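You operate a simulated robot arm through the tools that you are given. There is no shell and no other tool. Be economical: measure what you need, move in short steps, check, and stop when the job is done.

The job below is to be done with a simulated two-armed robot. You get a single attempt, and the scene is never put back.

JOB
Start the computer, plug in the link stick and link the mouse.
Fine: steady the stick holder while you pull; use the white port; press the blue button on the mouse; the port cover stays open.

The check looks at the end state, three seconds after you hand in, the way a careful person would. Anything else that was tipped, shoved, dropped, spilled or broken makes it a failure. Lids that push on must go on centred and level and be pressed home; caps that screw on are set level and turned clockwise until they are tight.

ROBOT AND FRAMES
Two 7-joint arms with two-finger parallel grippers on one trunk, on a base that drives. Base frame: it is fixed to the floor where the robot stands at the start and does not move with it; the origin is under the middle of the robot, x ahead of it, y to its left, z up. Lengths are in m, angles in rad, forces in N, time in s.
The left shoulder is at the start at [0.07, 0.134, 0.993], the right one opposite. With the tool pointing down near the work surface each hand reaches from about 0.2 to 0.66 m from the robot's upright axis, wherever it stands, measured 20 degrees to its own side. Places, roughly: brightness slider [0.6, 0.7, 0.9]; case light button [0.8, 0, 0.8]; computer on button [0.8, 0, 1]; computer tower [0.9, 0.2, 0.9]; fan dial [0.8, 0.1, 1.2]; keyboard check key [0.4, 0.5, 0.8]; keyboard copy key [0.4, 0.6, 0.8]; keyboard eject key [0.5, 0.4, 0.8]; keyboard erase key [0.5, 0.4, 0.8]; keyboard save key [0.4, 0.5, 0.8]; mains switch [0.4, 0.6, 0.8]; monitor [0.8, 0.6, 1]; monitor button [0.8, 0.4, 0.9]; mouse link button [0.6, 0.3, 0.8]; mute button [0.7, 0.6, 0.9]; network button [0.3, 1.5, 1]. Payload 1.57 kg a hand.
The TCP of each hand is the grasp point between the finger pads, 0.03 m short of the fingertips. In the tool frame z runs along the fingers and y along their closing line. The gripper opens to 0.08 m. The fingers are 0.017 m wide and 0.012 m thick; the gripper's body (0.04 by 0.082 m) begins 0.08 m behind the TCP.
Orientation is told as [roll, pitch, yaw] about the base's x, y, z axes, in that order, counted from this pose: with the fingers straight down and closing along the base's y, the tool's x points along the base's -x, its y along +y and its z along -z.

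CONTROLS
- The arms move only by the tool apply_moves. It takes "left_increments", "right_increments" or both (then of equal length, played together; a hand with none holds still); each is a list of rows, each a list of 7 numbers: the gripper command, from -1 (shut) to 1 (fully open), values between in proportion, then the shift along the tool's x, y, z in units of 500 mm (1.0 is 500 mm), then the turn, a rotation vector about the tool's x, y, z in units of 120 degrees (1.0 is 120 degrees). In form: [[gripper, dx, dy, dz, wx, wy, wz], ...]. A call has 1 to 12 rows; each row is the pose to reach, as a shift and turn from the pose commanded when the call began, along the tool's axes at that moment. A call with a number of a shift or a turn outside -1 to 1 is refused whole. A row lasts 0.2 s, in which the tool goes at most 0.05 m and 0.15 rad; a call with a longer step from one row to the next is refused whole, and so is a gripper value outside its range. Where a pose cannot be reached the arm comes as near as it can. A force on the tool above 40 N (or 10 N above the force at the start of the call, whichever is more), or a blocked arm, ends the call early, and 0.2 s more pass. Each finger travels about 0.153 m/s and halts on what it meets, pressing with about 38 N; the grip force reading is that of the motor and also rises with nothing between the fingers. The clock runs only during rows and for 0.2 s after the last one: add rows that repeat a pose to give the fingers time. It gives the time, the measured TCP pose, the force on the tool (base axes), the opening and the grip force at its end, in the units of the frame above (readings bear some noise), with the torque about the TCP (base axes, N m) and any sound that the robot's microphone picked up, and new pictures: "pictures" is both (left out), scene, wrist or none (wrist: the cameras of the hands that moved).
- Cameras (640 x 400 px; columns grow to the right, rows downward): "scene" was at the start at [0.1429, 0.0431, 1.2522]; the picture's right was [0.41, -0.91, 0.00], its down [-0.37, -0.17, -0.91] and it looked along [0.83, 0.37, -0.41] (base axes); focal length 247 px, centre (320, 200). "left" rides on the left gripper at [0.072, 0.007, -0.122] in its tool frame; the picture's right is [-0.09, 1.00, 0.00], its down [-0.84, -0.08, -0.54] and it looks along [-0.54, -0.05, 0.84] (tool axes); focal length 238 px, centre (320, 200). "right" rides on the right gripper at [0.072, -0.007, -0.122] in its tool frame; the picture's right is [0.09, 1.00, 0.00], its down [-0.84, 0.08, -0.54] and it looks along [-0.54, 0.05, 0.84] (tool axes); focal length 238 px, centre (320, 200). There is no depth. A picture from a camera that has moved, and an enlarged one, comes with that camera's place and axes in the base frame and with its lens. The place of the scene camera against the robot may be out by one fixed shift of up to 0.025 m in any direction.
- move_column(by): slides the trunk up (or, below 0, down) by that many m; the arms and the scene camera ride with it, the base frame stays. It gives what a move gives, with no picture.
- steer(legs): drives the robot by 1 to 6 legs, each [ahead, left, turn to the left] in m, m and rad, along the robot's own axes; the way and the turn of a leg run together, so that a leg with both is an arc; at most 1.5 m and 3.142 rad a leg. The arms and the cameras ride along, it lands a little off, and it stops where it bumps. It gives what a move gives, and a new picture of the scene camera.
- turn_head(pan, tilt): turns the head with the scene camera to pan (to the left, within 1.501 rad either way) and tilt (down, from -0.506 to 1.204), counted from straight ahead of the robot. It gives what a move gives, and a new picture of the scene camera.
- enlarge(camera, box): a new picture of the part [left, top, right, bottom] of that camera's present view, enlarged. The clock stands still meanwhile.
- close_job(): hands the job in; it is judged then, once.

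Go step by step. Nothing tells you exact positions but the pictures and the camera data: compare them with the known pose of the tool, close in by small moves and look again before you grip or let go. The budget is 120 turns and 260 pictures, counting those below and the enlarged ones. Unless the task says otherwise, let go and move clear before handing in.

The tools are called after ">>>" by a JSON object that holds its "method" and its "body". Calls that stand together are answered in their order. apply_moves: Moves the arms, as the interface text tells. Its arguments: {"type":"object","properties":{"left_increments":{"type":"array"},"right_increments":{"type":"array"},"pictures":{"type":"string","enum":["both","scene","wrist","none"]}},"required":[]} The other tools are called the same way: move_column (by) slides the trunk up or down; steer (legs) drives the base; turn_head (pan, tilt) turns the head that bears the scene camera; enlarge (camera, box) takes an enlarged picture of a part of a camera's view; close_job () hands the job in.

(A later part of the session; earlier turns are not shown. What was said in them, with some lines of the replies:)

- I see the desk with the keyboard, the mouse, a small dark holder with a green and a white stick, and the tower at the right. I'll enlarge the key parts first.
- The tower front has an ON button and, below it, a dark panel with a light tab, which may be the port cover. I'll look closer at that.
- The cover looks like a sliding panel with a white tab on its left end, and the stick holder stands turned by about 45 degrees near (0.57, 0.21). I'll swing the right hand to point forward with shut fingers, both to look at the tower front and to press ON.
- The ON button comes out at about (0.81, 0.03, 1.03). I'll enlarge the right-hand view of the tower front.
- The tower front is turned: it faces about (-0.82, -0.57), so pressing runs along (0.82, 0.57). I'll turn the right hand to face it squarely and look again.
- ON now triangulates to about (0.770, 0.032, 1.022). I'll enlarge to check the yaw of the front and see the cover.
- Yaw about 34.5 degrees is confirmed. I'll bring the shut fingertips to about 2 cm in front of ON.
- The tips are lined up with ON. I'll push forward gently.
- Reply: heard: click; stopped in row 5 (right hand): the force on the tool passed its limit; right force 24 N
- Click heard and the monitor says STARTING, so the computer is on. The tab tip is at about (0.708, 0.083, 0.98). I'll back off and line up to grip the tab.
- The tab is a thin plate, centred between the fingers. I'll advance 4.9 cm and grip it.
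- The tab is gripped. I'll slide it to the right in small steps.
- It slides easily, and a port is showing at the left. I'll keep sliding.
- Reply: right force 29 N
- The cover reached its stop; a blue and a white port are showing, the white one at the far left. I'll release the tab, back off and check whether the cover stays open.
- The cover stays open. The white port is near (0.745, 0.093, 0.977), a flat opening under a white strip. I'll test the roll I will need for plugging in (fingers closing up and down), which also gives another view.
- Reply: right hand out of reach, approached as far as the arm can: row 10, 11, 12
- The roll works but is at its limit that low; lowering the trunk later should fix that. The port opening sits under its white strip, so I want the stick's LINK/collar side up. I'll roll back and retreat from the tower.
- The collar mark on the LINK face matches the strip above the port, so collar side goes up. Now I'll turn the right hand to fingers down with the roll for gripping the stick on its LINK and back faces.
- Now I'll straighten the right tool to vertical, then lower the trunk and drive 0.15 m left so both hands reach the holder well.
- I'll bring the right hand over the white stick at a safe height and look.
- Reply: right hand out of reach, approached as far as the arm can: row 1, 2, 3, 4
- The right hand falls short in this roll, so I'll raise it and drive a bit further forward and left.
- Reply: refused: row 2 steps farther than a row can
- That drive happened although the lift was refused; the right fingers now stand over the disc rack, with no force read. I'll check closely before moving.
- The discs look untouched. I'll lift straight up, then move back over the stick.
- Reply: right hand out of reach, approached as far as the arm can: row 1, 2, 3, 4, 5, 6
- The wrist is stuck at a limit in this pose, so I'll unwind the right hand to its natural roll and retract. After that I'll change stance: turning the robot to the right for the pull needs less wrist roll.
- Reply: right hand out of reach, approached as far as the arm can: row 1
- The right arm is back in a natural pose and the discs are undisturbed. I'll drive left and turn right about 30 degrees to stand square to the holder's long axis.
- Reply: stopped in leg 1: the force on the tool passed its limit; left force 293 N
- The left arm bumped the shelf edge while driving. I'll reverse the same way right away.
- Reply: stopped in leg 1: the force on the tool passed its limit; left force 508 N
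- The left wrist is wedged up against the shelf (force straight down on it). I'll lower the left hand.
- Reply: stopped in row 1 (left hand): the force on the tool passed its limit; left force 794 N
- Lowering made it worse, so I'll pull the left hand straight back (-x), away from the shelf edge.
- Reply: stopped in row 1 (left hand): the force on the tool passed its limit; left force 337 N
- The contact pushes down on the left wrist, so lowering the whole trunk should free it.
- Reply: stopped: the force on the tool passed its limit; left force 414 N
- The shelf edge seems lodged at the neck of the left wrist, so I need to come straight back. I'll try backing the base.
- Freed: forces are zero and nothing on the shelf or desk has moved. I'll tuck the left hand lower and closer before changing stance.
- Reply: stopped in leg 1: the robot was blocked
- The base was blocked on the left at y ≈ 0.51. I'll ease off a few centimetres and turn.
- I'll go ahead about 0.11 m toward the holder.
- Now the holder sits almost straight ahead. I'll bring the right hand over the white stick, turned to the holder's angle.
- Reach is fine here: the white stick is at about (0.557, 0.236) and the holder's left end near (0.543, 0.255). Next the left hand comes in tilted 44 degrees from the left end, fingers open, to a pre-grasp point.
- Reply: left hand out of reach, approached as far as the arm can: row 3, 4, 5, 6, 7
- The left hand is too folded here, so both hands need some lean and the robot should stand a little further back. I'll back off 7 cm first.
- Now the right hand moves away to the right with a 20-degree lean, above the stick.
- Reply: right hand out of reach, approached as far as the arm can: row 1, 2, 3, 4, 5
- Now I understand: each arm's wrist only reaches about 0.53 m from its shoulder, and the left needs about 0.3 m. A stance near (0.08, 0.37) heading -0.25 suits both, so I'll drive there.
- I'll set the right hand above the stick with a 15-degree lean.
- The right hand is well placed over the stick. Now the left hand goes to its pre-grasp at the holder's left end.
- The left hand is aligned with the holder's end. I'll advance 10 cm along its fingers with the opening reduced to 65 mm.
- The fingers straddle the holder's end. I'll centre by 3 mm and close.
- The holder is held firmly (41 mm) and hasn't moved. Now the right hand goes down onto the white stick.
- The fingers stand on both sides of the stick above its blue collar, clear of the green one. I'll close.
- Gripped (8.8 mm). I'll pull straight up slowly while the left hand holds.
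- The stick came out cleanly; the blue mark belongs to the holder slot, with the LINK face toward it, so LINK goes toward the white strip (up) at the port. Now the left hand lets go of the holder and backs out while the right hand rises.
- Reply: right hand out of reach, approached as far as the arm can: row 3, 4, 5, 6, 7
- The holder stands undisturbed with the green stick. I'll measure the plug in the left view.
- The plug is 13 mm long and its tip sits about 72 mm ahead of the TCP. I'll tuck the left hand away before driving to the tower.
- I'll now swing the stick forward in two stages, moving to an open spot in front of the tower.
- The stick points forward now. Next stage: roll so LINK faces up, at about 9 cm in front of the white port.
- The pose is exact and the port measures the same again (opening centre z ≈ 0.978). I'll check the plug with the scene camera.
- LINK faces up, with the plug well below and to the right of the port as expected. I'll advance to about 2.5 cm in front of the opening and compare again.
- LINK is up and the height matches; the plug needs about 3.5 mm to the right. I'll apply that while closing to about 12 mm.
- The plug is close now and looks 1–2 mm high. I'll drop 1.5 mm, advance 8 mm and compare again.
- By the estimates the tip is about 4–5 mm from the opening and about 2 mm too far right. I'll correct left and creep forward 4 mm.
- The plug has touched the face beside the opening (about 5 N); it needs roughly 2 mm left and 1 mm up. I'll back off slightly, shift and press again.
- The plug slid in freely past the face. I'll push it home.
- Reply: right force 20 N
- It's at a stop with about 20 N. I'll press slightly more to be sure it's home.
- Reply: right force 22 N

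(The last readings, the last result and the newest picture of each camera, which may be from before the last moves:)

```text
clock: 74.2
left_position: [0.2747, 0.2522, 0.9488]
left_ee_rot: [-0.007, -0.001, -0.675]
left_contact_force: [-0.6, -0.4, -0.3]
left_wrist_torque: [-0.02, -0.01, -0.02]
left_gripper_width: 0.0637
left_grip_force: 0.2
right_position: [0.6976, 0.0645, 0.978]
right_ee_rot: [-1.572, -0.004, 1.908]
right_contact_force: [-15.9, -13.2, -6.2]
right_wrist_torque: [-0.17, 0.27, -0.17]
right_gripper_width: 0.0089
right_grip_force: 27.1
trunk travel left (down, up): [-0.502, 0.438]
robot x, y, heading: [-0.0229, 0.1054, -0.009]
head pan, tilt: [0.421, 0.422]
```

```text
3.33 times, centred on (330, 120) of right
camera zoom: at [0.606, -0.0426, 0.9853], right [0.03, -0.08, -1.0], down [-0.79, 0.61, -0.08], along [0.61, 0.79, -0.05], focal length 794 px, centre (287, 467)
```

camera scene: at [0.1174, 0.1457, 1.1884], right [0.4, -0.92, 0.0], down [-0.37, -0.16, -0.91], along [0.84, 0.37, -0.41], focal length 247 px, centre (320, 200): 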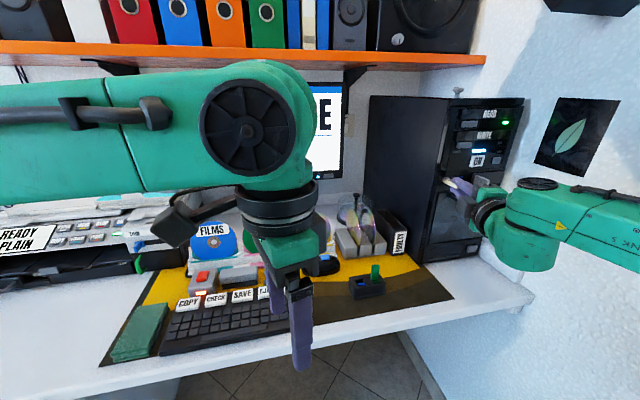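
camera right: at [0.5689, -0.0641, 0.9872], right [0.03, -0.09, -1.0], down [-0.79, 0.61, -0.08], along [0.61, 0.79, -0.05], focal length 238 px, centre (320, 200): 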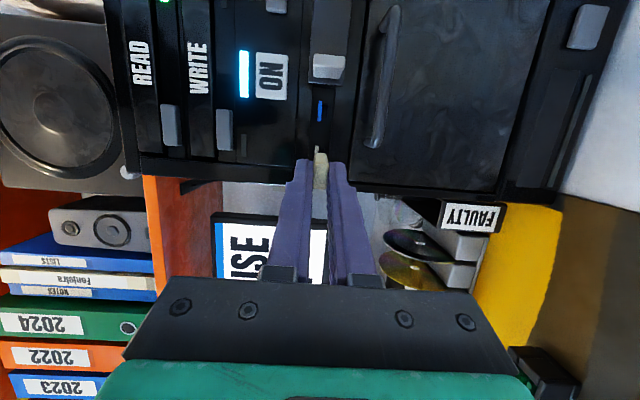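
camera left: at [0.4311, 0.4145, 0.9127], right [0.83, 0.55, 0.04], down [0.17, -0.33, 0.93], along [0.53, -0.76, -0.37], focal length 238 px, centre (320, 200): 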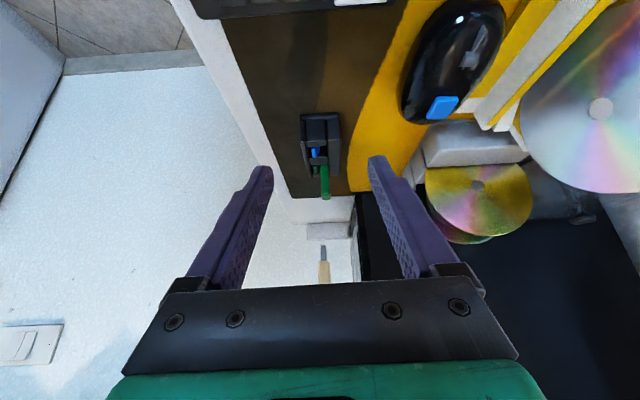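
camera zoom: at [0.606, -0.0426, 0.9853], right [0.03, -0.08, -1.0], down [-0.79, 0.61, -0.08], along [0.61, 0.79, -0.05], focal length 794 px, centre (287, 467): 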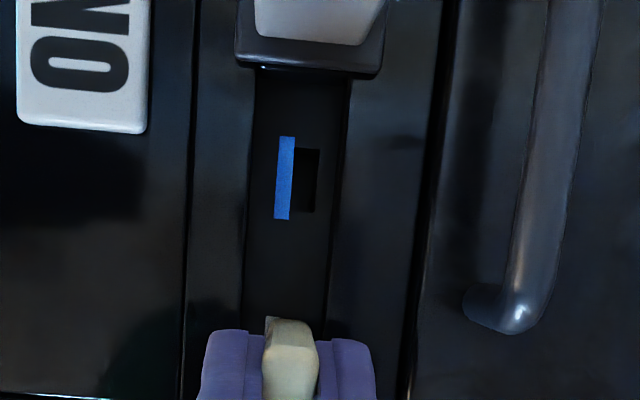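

The stick now slips slightly in the fingers, so it is at its stop. I'll relax, open and back away.

>>> {"method": "apply_moves", "body": {"right_increments": [[-1, 0.002, 0, -0.006, 0, 0, 0], [-0.7, 0.002, 0, -0.006, 0, 0, 0], [-0.3, 0.002, 0, -0.006, 0, 0, 0], [-0.3, 0.004, 0, -0.03, 0, 0, 0], [-0.3, 0.01, 0, -0.1, 0, 0, 0], [-0.3, 0.02, 0, -0.16, 0, 0, 0]]}}

>>> {"method": "enlarge", "body": {"camera": "scene", "box": [435, 165, 475, 190]}}

>>> {"method": "enlarge", "body": {"camera": "right", "box": [270, 60, 390, 160]}}

```text
clock: 75.6
left_position: [0.2761, 0.2526, 0.9477]
left_ee_rot: [-0.011, 0.001, -0.673]
left_contact_force: [0.1, -0.4, -0.3]
left_wrist_torque: [0.02, 0.02, -0.02]
left_gripper_width: 0.0641
left_grip_force: 0.0
right_position: [0.6282, 0.0328, 0.9776]
right_ee_rot: [-1.569, 0.0, 1.911]
right_contact_force: [0.2, -0.1, -0.3]
right_wrist_torque: [-0.01, 0.01, 0.0]
right_gripper_width: 0.0282
right_grip_force: 0.0
trunk travel left (down, up): [-0.502, 0.438]
robot x, y, heading: [-0.0183, 0.1091, -0.003]
head pan, tilt: [0.421, 0.422]
camera scene: at [0.1203, 0.1482, 1.1881], right [0.4, -0.92, 0.0], down [-0.37, -0.16, -0.91], along [0.84, 0.37, -0.41], focal length 247 px, centre (320, 200)
camera right: at [0.5355, -0.0749, 0.9847], right [0.03, -0.09, -1.0], down [-0.79, 0.61, -0.08], along [0.61, 0.79, -0.05], focal length 238 px, centre (320, 200)
```

scene: 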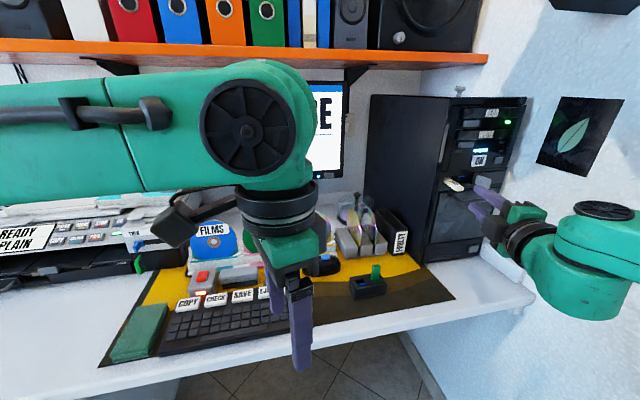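
right: 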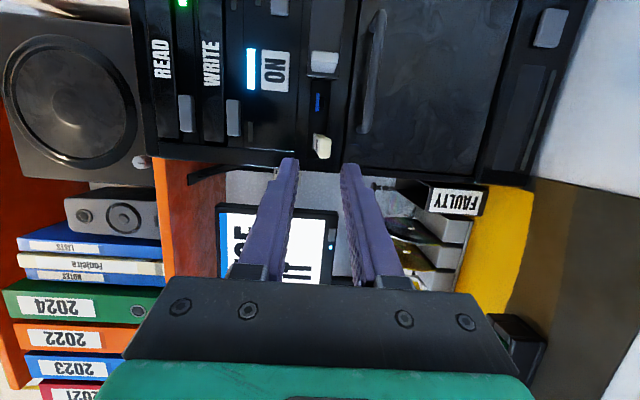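

```text
16.00 times, centred on (455, 178) of scene
camera zoom: at [0.1203, 0.1482, 1.1881], right [0.4, -0.92, 0.0], down [-0.37, -0.16, -0.91], along [0.84, 0.37, -0.41], focal length 3952 px, centre (-1840, 560)
```

zoom: 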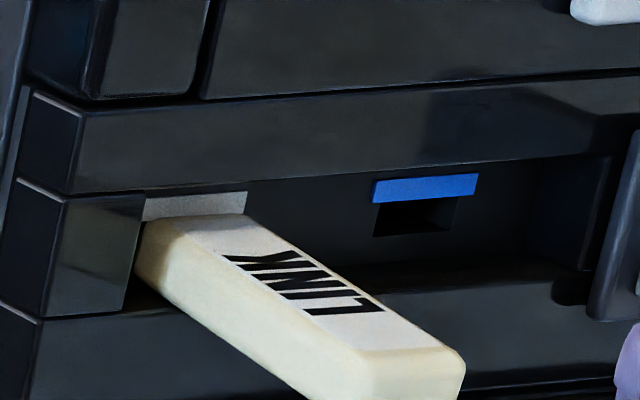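

```text
4.00 times, centred on (330, 110) of right
camera zoom: at [0.5355, -0.0749, 0.9847], right [0.03, -0.09, -1.0], down [-0.79, 0.61, -0.08], along [0.61, 0.79, -0.05], focal length 953 px, centre (280, 560)
```

zoom: 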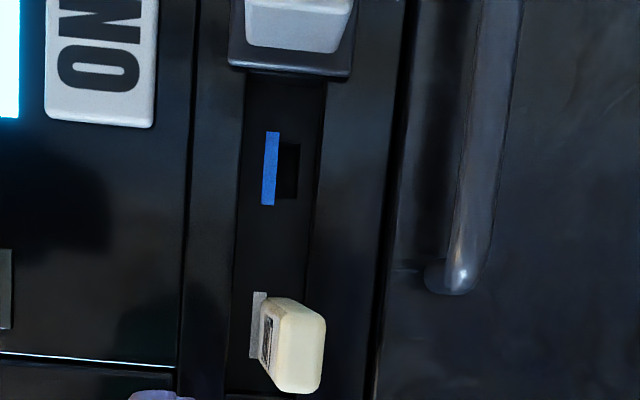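

The stick sits flush in the white port with LINK up, and the cover is still open. Now the mouse: its blue button triangulates to (0.604, 0.345, 0.772). I'll retract the right hand first.

>>> {"method": "apply_moves", "body": {"right_increments": [[-0.3, 0.02, 0, -0.08, 0, 0, 0], [-0.3, 0.04, 0, -0.16, 0, 0, 0], [-0.3, 0.06, 0, -0.22, 0, 0, 0]], "pictures": "none"}}

```text
clock: 76.4
left_position: [0.2755, 0.2541, 0.9472]
left_ee_rot: [-0.011, 0.0, -0.674]
left_contact_force: [0.8, -0.8, 0.8]
left_wrist_torque: [0.01, -0.02, -0.02]
left_gripper_width: 0.0639
left_grip_force: 0.1
right_position: [0.5336, -0.0311, 0.9782]
right_ee_rot: [-1.569, 0.002, 1.912]
right_contact_force: [0.6, -0.4, 0.2]
right_wrist_torque: [0.01, 0.01, 0.01]
right_gripper_width: 0.0279
right_grip_force: 0.0
trunk travel left (down, up): [-0.502, 0.438]
robot x, y, heading: [-0.0243, 0.1076, -0.006]
head pan, tilt: [0.421, 0.422]
```

>>> {"method": "steer", "body": {"legs": [[0.08, 0.04, 0]]}}

```text
clock: 77.5
left_position: [0.3565, 0.2935, 0.9461]
left_ee_rot: [-0.013, -0.001, -0.675]
left_contact_force: [0.7, -0.2, 0.1]
left_wrist_torque: [0.02, 0.04, 0.01]
left_gripper_width: 0.0642
left_grip_force: 0.1
right_position: [0.6152, 0.0093, 0.977]
right_ee_rot: [-1.567, 0.0, 1.912]
right_contact_force: [-0.3, -0.4, 0.4]
right_wrist_torque: [-0.03, -0.01, 0.01]
right_gripper_width: 0.0283
right_grip_force: 0.1
trunk travel left (down, up): [-0.502, 0.438]
robot x, y, heading: [0.0562, 0.1474, -0.002]
head pan, tilt: [0.421, 0.422]
camera scene: at [0.2013, 0.188, 1.1879], right [0.4, -0.91, 0.0], down [-0.38, -0.17, -0.91], along [0.83, 0.37, -0.41], focal length 247 px, centre (320, 200)
```

scene: 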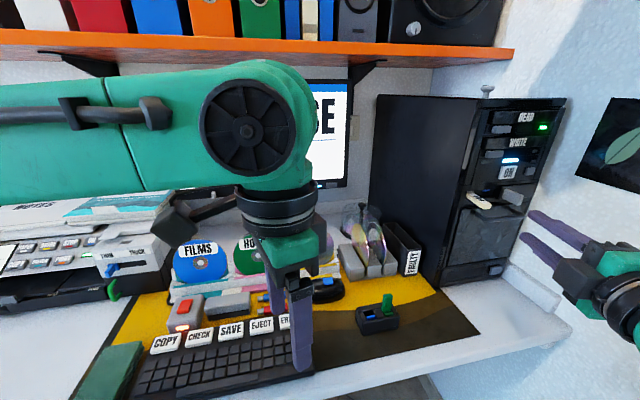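

I'll bring the shut left hand above and just short of the mouse to look at the button.

>>> {"method": "apply_moves", "body": {"left_increments": [[-1, -0.04, 0.055, 0.022, 0, 0, -0.054], [-1, -0.085, 0.11, 0.044, 0, 0, -0.108], [-1, -0.13, 0.165, 0.066, 0, 0, -0.162], [-1, -0.175, 0.22, 0.088, 0, 0, -0.216], [-1, -0.22, 0.275, 0.11, 0, 0, -0.27], [-1, -0.26, 0.327, 0.132, 0, 0, -0.322], [-1, -0.26, 0.327, 0.132, 0, 0, -0.322]]}}

>>> {"method": "enlarge", "body": {"camera": "left", "box": [260, 80, 420, 200]}}

```text
clock: 79.1
left_position: [0.5605, 0.339, 0.8781]
left_ee_rot: [-0.008, 0.006, 0.001]
left_contact_force: [-0.4, 0.4, -0.4]
left_wrist_torque: [0.03, -0.04, 0.01]
left_gripper_width: 0.0
left_grip_force: 21.2
right_position: [0.6139, 0.0076, 0.9781]
right_ee_rot: [-1.569, 0.0, 1.911]
right_contact_force: [-0.3, 0.0, -0.4]
right_wrist_torque: [-0.01, -0.02, 0.01]
right_gripper_width: 0.0281
right_grip_force: 0.1
trunk travel left (down, up): [-0.502, 0.438]
robot x, y, heading: [0.0571, 0.1501, -0.006]
head pan, tilt: [0.421, 0.422]
camera scene: at [0.1999, 0.1875, 1.1881], right [0.4, -0.91, 0.0], down [-0.37, -0.17, -0.91], along [0.84, 0.37, -0.41], focal length 247 px, centre (320, 200)
camera left: at [0.4907, 0.3464, 1.0019], right [0.09, 1.0, -0.01], down [0.84, -0.07, 0.54], along [0.54, -0.06, -0.84], focal length 238 px, centre (320, 200)
```

scene: 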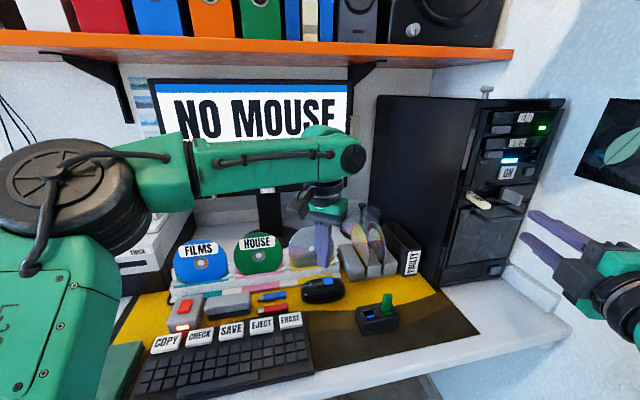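
left: 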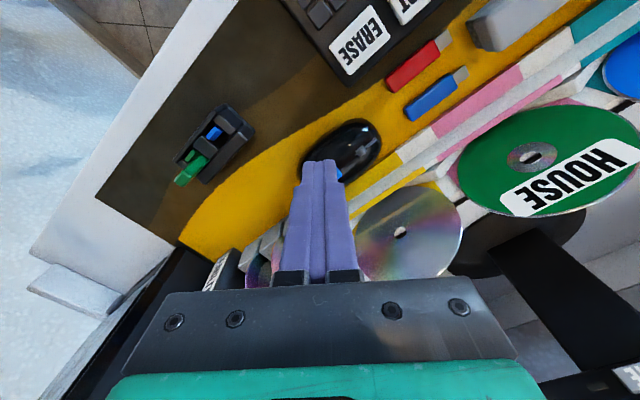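

```text
3.33 times, centred on (340, 140) of left
camera zoom: at [0.4907, 0.3464, 1.0019], right [0.09, 1.0, -0.01], down [0.84, -0.07, 0.54], along [0.54, -0.06, -0.84], focal length 794 px, centre (253, 400)
```

zoom: 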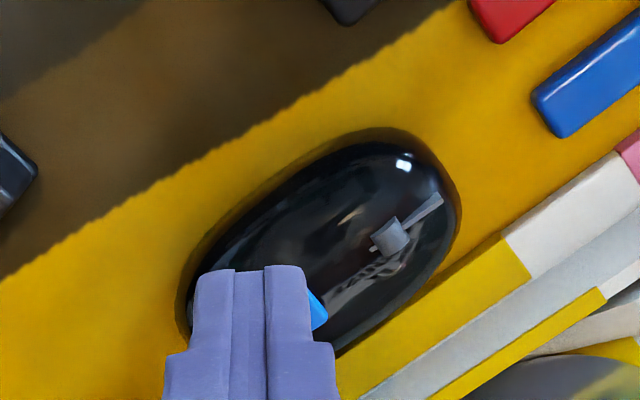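

The button sits just behind the fingertips as predicted. I'll move over it to about 2 cm above.

>>> {"method": "apply_moves", "body": {"left_increments": [[-1, -0.05, 0.006, 0.03, 0, 0, 0], [-1, -0.087, 0.011, 0.07, 0, 0, 0], [-1, -0.087, 0.011, 0.112, 0, 0, 0], [-1, -0.087, 0.011, 0.112, 0, 0, 0]], "pictures": "wrist"}}

>>> {"method": "enlarge", "body": {"camera": "scene", "box": [290, 240, 370, 310]}}

```text
clock: 80.1
left_position: [0.6045, 0.3461, 0.8239]
left_ee_rot: [-0.008, 0.008, 0.001]
left_contact_force: [-0.1, 0.4, 0.3]
left_wrist_torque: [0.02, 0.02, 0.01]
left_gripper_width: 0.0
left_grip_force: 21.1
right_position: [0.6153, 0.007, 0.9773]
right_ee_rot: [-1.569, -0.002, 1.911]
right_contact_force: [-0.5, -0.2, -0.1]
right_wrist_torque: [0.02, 0.01, 0.02]
right_gripper_width: 0.0283
right_grip_force: 0.1
trunk travel left (down, up): [-0.502, 0.438]
robot x, y, heading: [0.0588, 0.1453, -0.005]
head pan, tilt: [0.421, 0.422]
camera left: at [0.534, 0.3552, 0.9474], right [0.09, 1.0, -0.01], down [0.84, -0.07, 0.54], along [0.53, -0.06, -0.84], focal length 238 px, centre (320, 200)
```

left: 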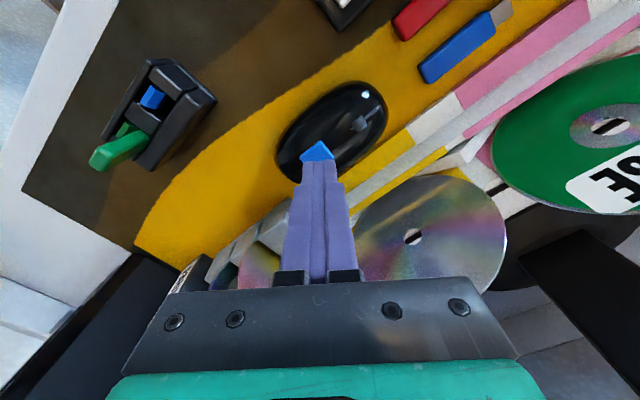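

```text
5.71 times, centred on (330, 275) of scene
camera zoom: at [0.201, 0.1877, 1.1879], right [0.4, -0.91, 0.0], down [-0.37, -0.17, -0.91], along [0.83, 0.37, -0.41], focal length 1412 px, centre (263, -229)
```

zoom: 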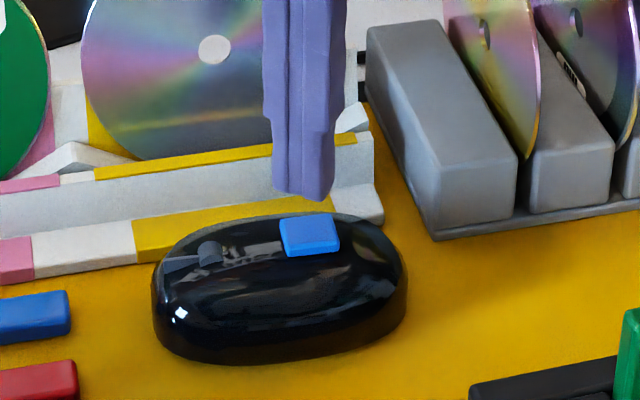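

The fingertip is centred over the blue button. I'll press down in small steps.

>>> {"method": "apply_moves", "body": {"left_increments": [[-1, 0, 0, 0.026, 0, 0, 0], [-1, 0, 0, 0.036, 0, 0, 0], [-1, 0, 0, 0.042, 0, 0, 0], [-1, 0, 0, 0.046, 0, 0, 0]], "pictures": "scene"}}

```text
clock: 81.1
left_position: [0.6023, 0.3463, 0.8004]
left_ee_rot: [-0.009, 0.005, 0.0]
left_contact_force: [-0.3, 0.6, 2.2]
left_wrist_torque: [0.03, 0.0, 0.01]
left_gripper_width: 0.0
left_grip_force: 21.1
right_position: [0.6143, 0.0077, 0.9777]
right_ee_rot: [-1.572, -0.001, 1.911]
right_contact_force: [0.5, -0.7, -0.5]
right_wrist_torque: [0.0, 0.04, -0.02]
right_gripper_width: 0.0282
right_grip_force: 0.1
trunk travel left (down, up): [-0.502, 0.438]
robot x, y, heading: [0.0575, 0.1475, -0.005]
head pan, tilt: [0.421, 0.422]
heard: click
camera scene: at [0.2004, 0.1878, 1.1881], right [0.4, -0.91, 0.0], down [-0.37, -0.17, -0.91], along [0.83, 0.37, -0.41], focal length 247 px, centre (320, 200)
```

scene: 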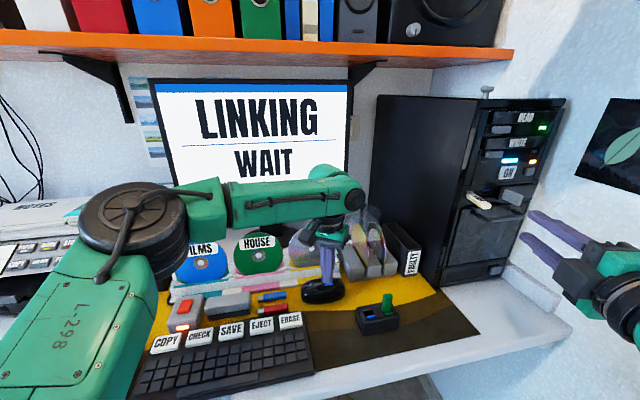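

Click — the monitor shows LINKING, WAIT. I'll lift the left hand straight up and then wait.

>>> {"method": "apply_moves", "body": {"left_increments": [[-1, 0, 0, -0.05, 0, 0, 0], [-1, 0, 0, -0.1, 0, 0, 0], [-1, 0.06, 0, -0.12, 0, 0, 0], [-1, 0.14, 0, -0.12, 0, 0, 0], [-1, 0.2, 0, -0.12, 0, 0, 0], [-1, 0.2, 0, -0.12, 0, 0, 0], [-1, 0.2, 0, -0.12, 0, 0, 0], [-1, 0.2, 0, -0.12, 0, 0, 0], [-1, 0.2, 0, -0.12, 0, 0, 0], [-1, 0.2, 0, -0.12, 0, 0, 0], [-1, 0.2, 0, -0.12, 0, 0, 0], [-1, 0.2, 0, -0.12, 0, 0, 0]], "pictures": "scene"}}

```text
clock: 83.7
left_position: [0.5041, 0.3462, 0.8592]
left_ee_rot: [-0.008, 0.007, 0.001]
left_contact_force: [1.4, 0.8, -0.4]
left_wrist_torque: [-0.01, 0.02, -0.05]
left_gripper_width: 0.0
left_grip_force: 21.2
right_position: [0.6152, 0.008, 0.977]
right_ee_rot: [-1.567, 0.001, 1.911]
right_contact_force: [0.2, -0.6, -0.1]
right_wrist_torque: [-0.01, 0.01, -0.01]
right_gripper_width: 0.0281
right_grip_force: 0.0
trunk travel left (down, up): [-0.502, 0.438]
robot x, y, heading: [0.0581, 0.1456, -0.006]
head pan, tilt: [0.421, 0.422]
camera scene: at [0.2008, 0.1878, 1.188], right [0.4, -0.91, 0.0], down [-0.37, -0.17, -0.91], along [0.83, 0.37, -0.41], focal length 247 px, centre (320, 200)
```

scene: 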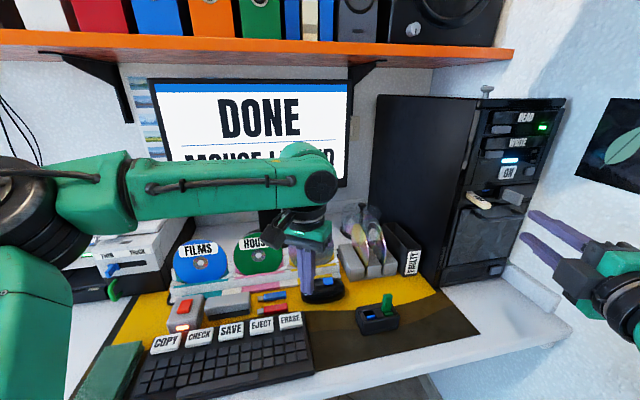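

The monitor shows DONE, MOUSE LINKED. One last check of the port and the mouse.

>>> {"method": "enlarge", "body": {"camera": "scene", "box": [440, 140, 560, 220]}}

>>> {"method": "enlarge", "body": {"camera": "scene", "box": [260, 180, 430, 340]}}

```text
5.00 times, centred on (500, 180) of scene
camera zoom: at [0.2008, 0.1878, 1.188], right [0.4, -0.91, 0.0], down [-0.37, -0.17, -0.91], along [0.83, 0.37, -0.41], focal length 1235 px, centre (-580, 300)
```

zoom: 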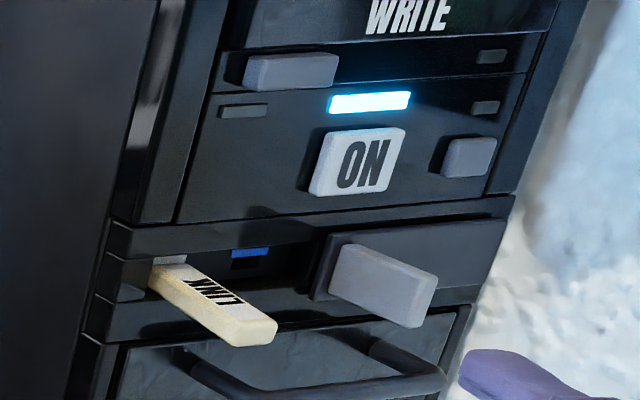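

```text
2.50 times, centred on (345, 260) of scene
camera zoom: at [0.2008, 0.1878, 1.188], right [0.4, -0.91, 0.0], down [-0.37, -0.17, -0.91], along [0.83, 0.37, -0.41], focal length 618 px, centre (258, 50)
```

zoom: 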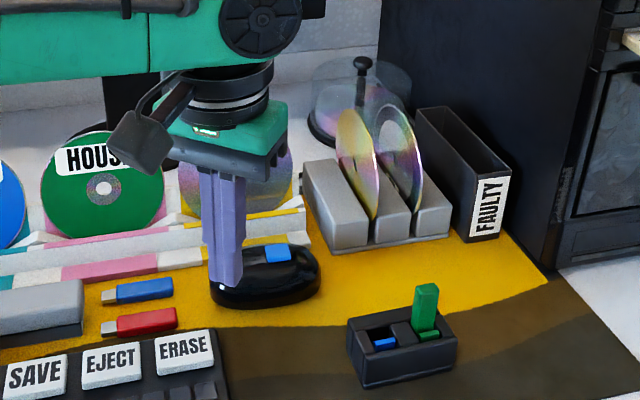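

Everything is in place: the computer is on, the stick is seated in the white port, the cover is open, the mouse is linked, and both hands are clear. I'm handing in.

>>> {"method": "close_job", "body": {}}

```text
The job is handed in.
```

I started the computer, plugged the link stick into the white port with its LINK side up, and linked the mouse; the monitor showed DONE, MOUSE LINKED. The port cover is open and the stick holder still stands with its green stick.

While driving, the left wrist struck and wedged against the shelf edge, with forces up to about 790 N. It came free when I backed off, and nothing looked moved or broken in the pictures. The base was also stopped once by an obstacle on its left that I could not see.
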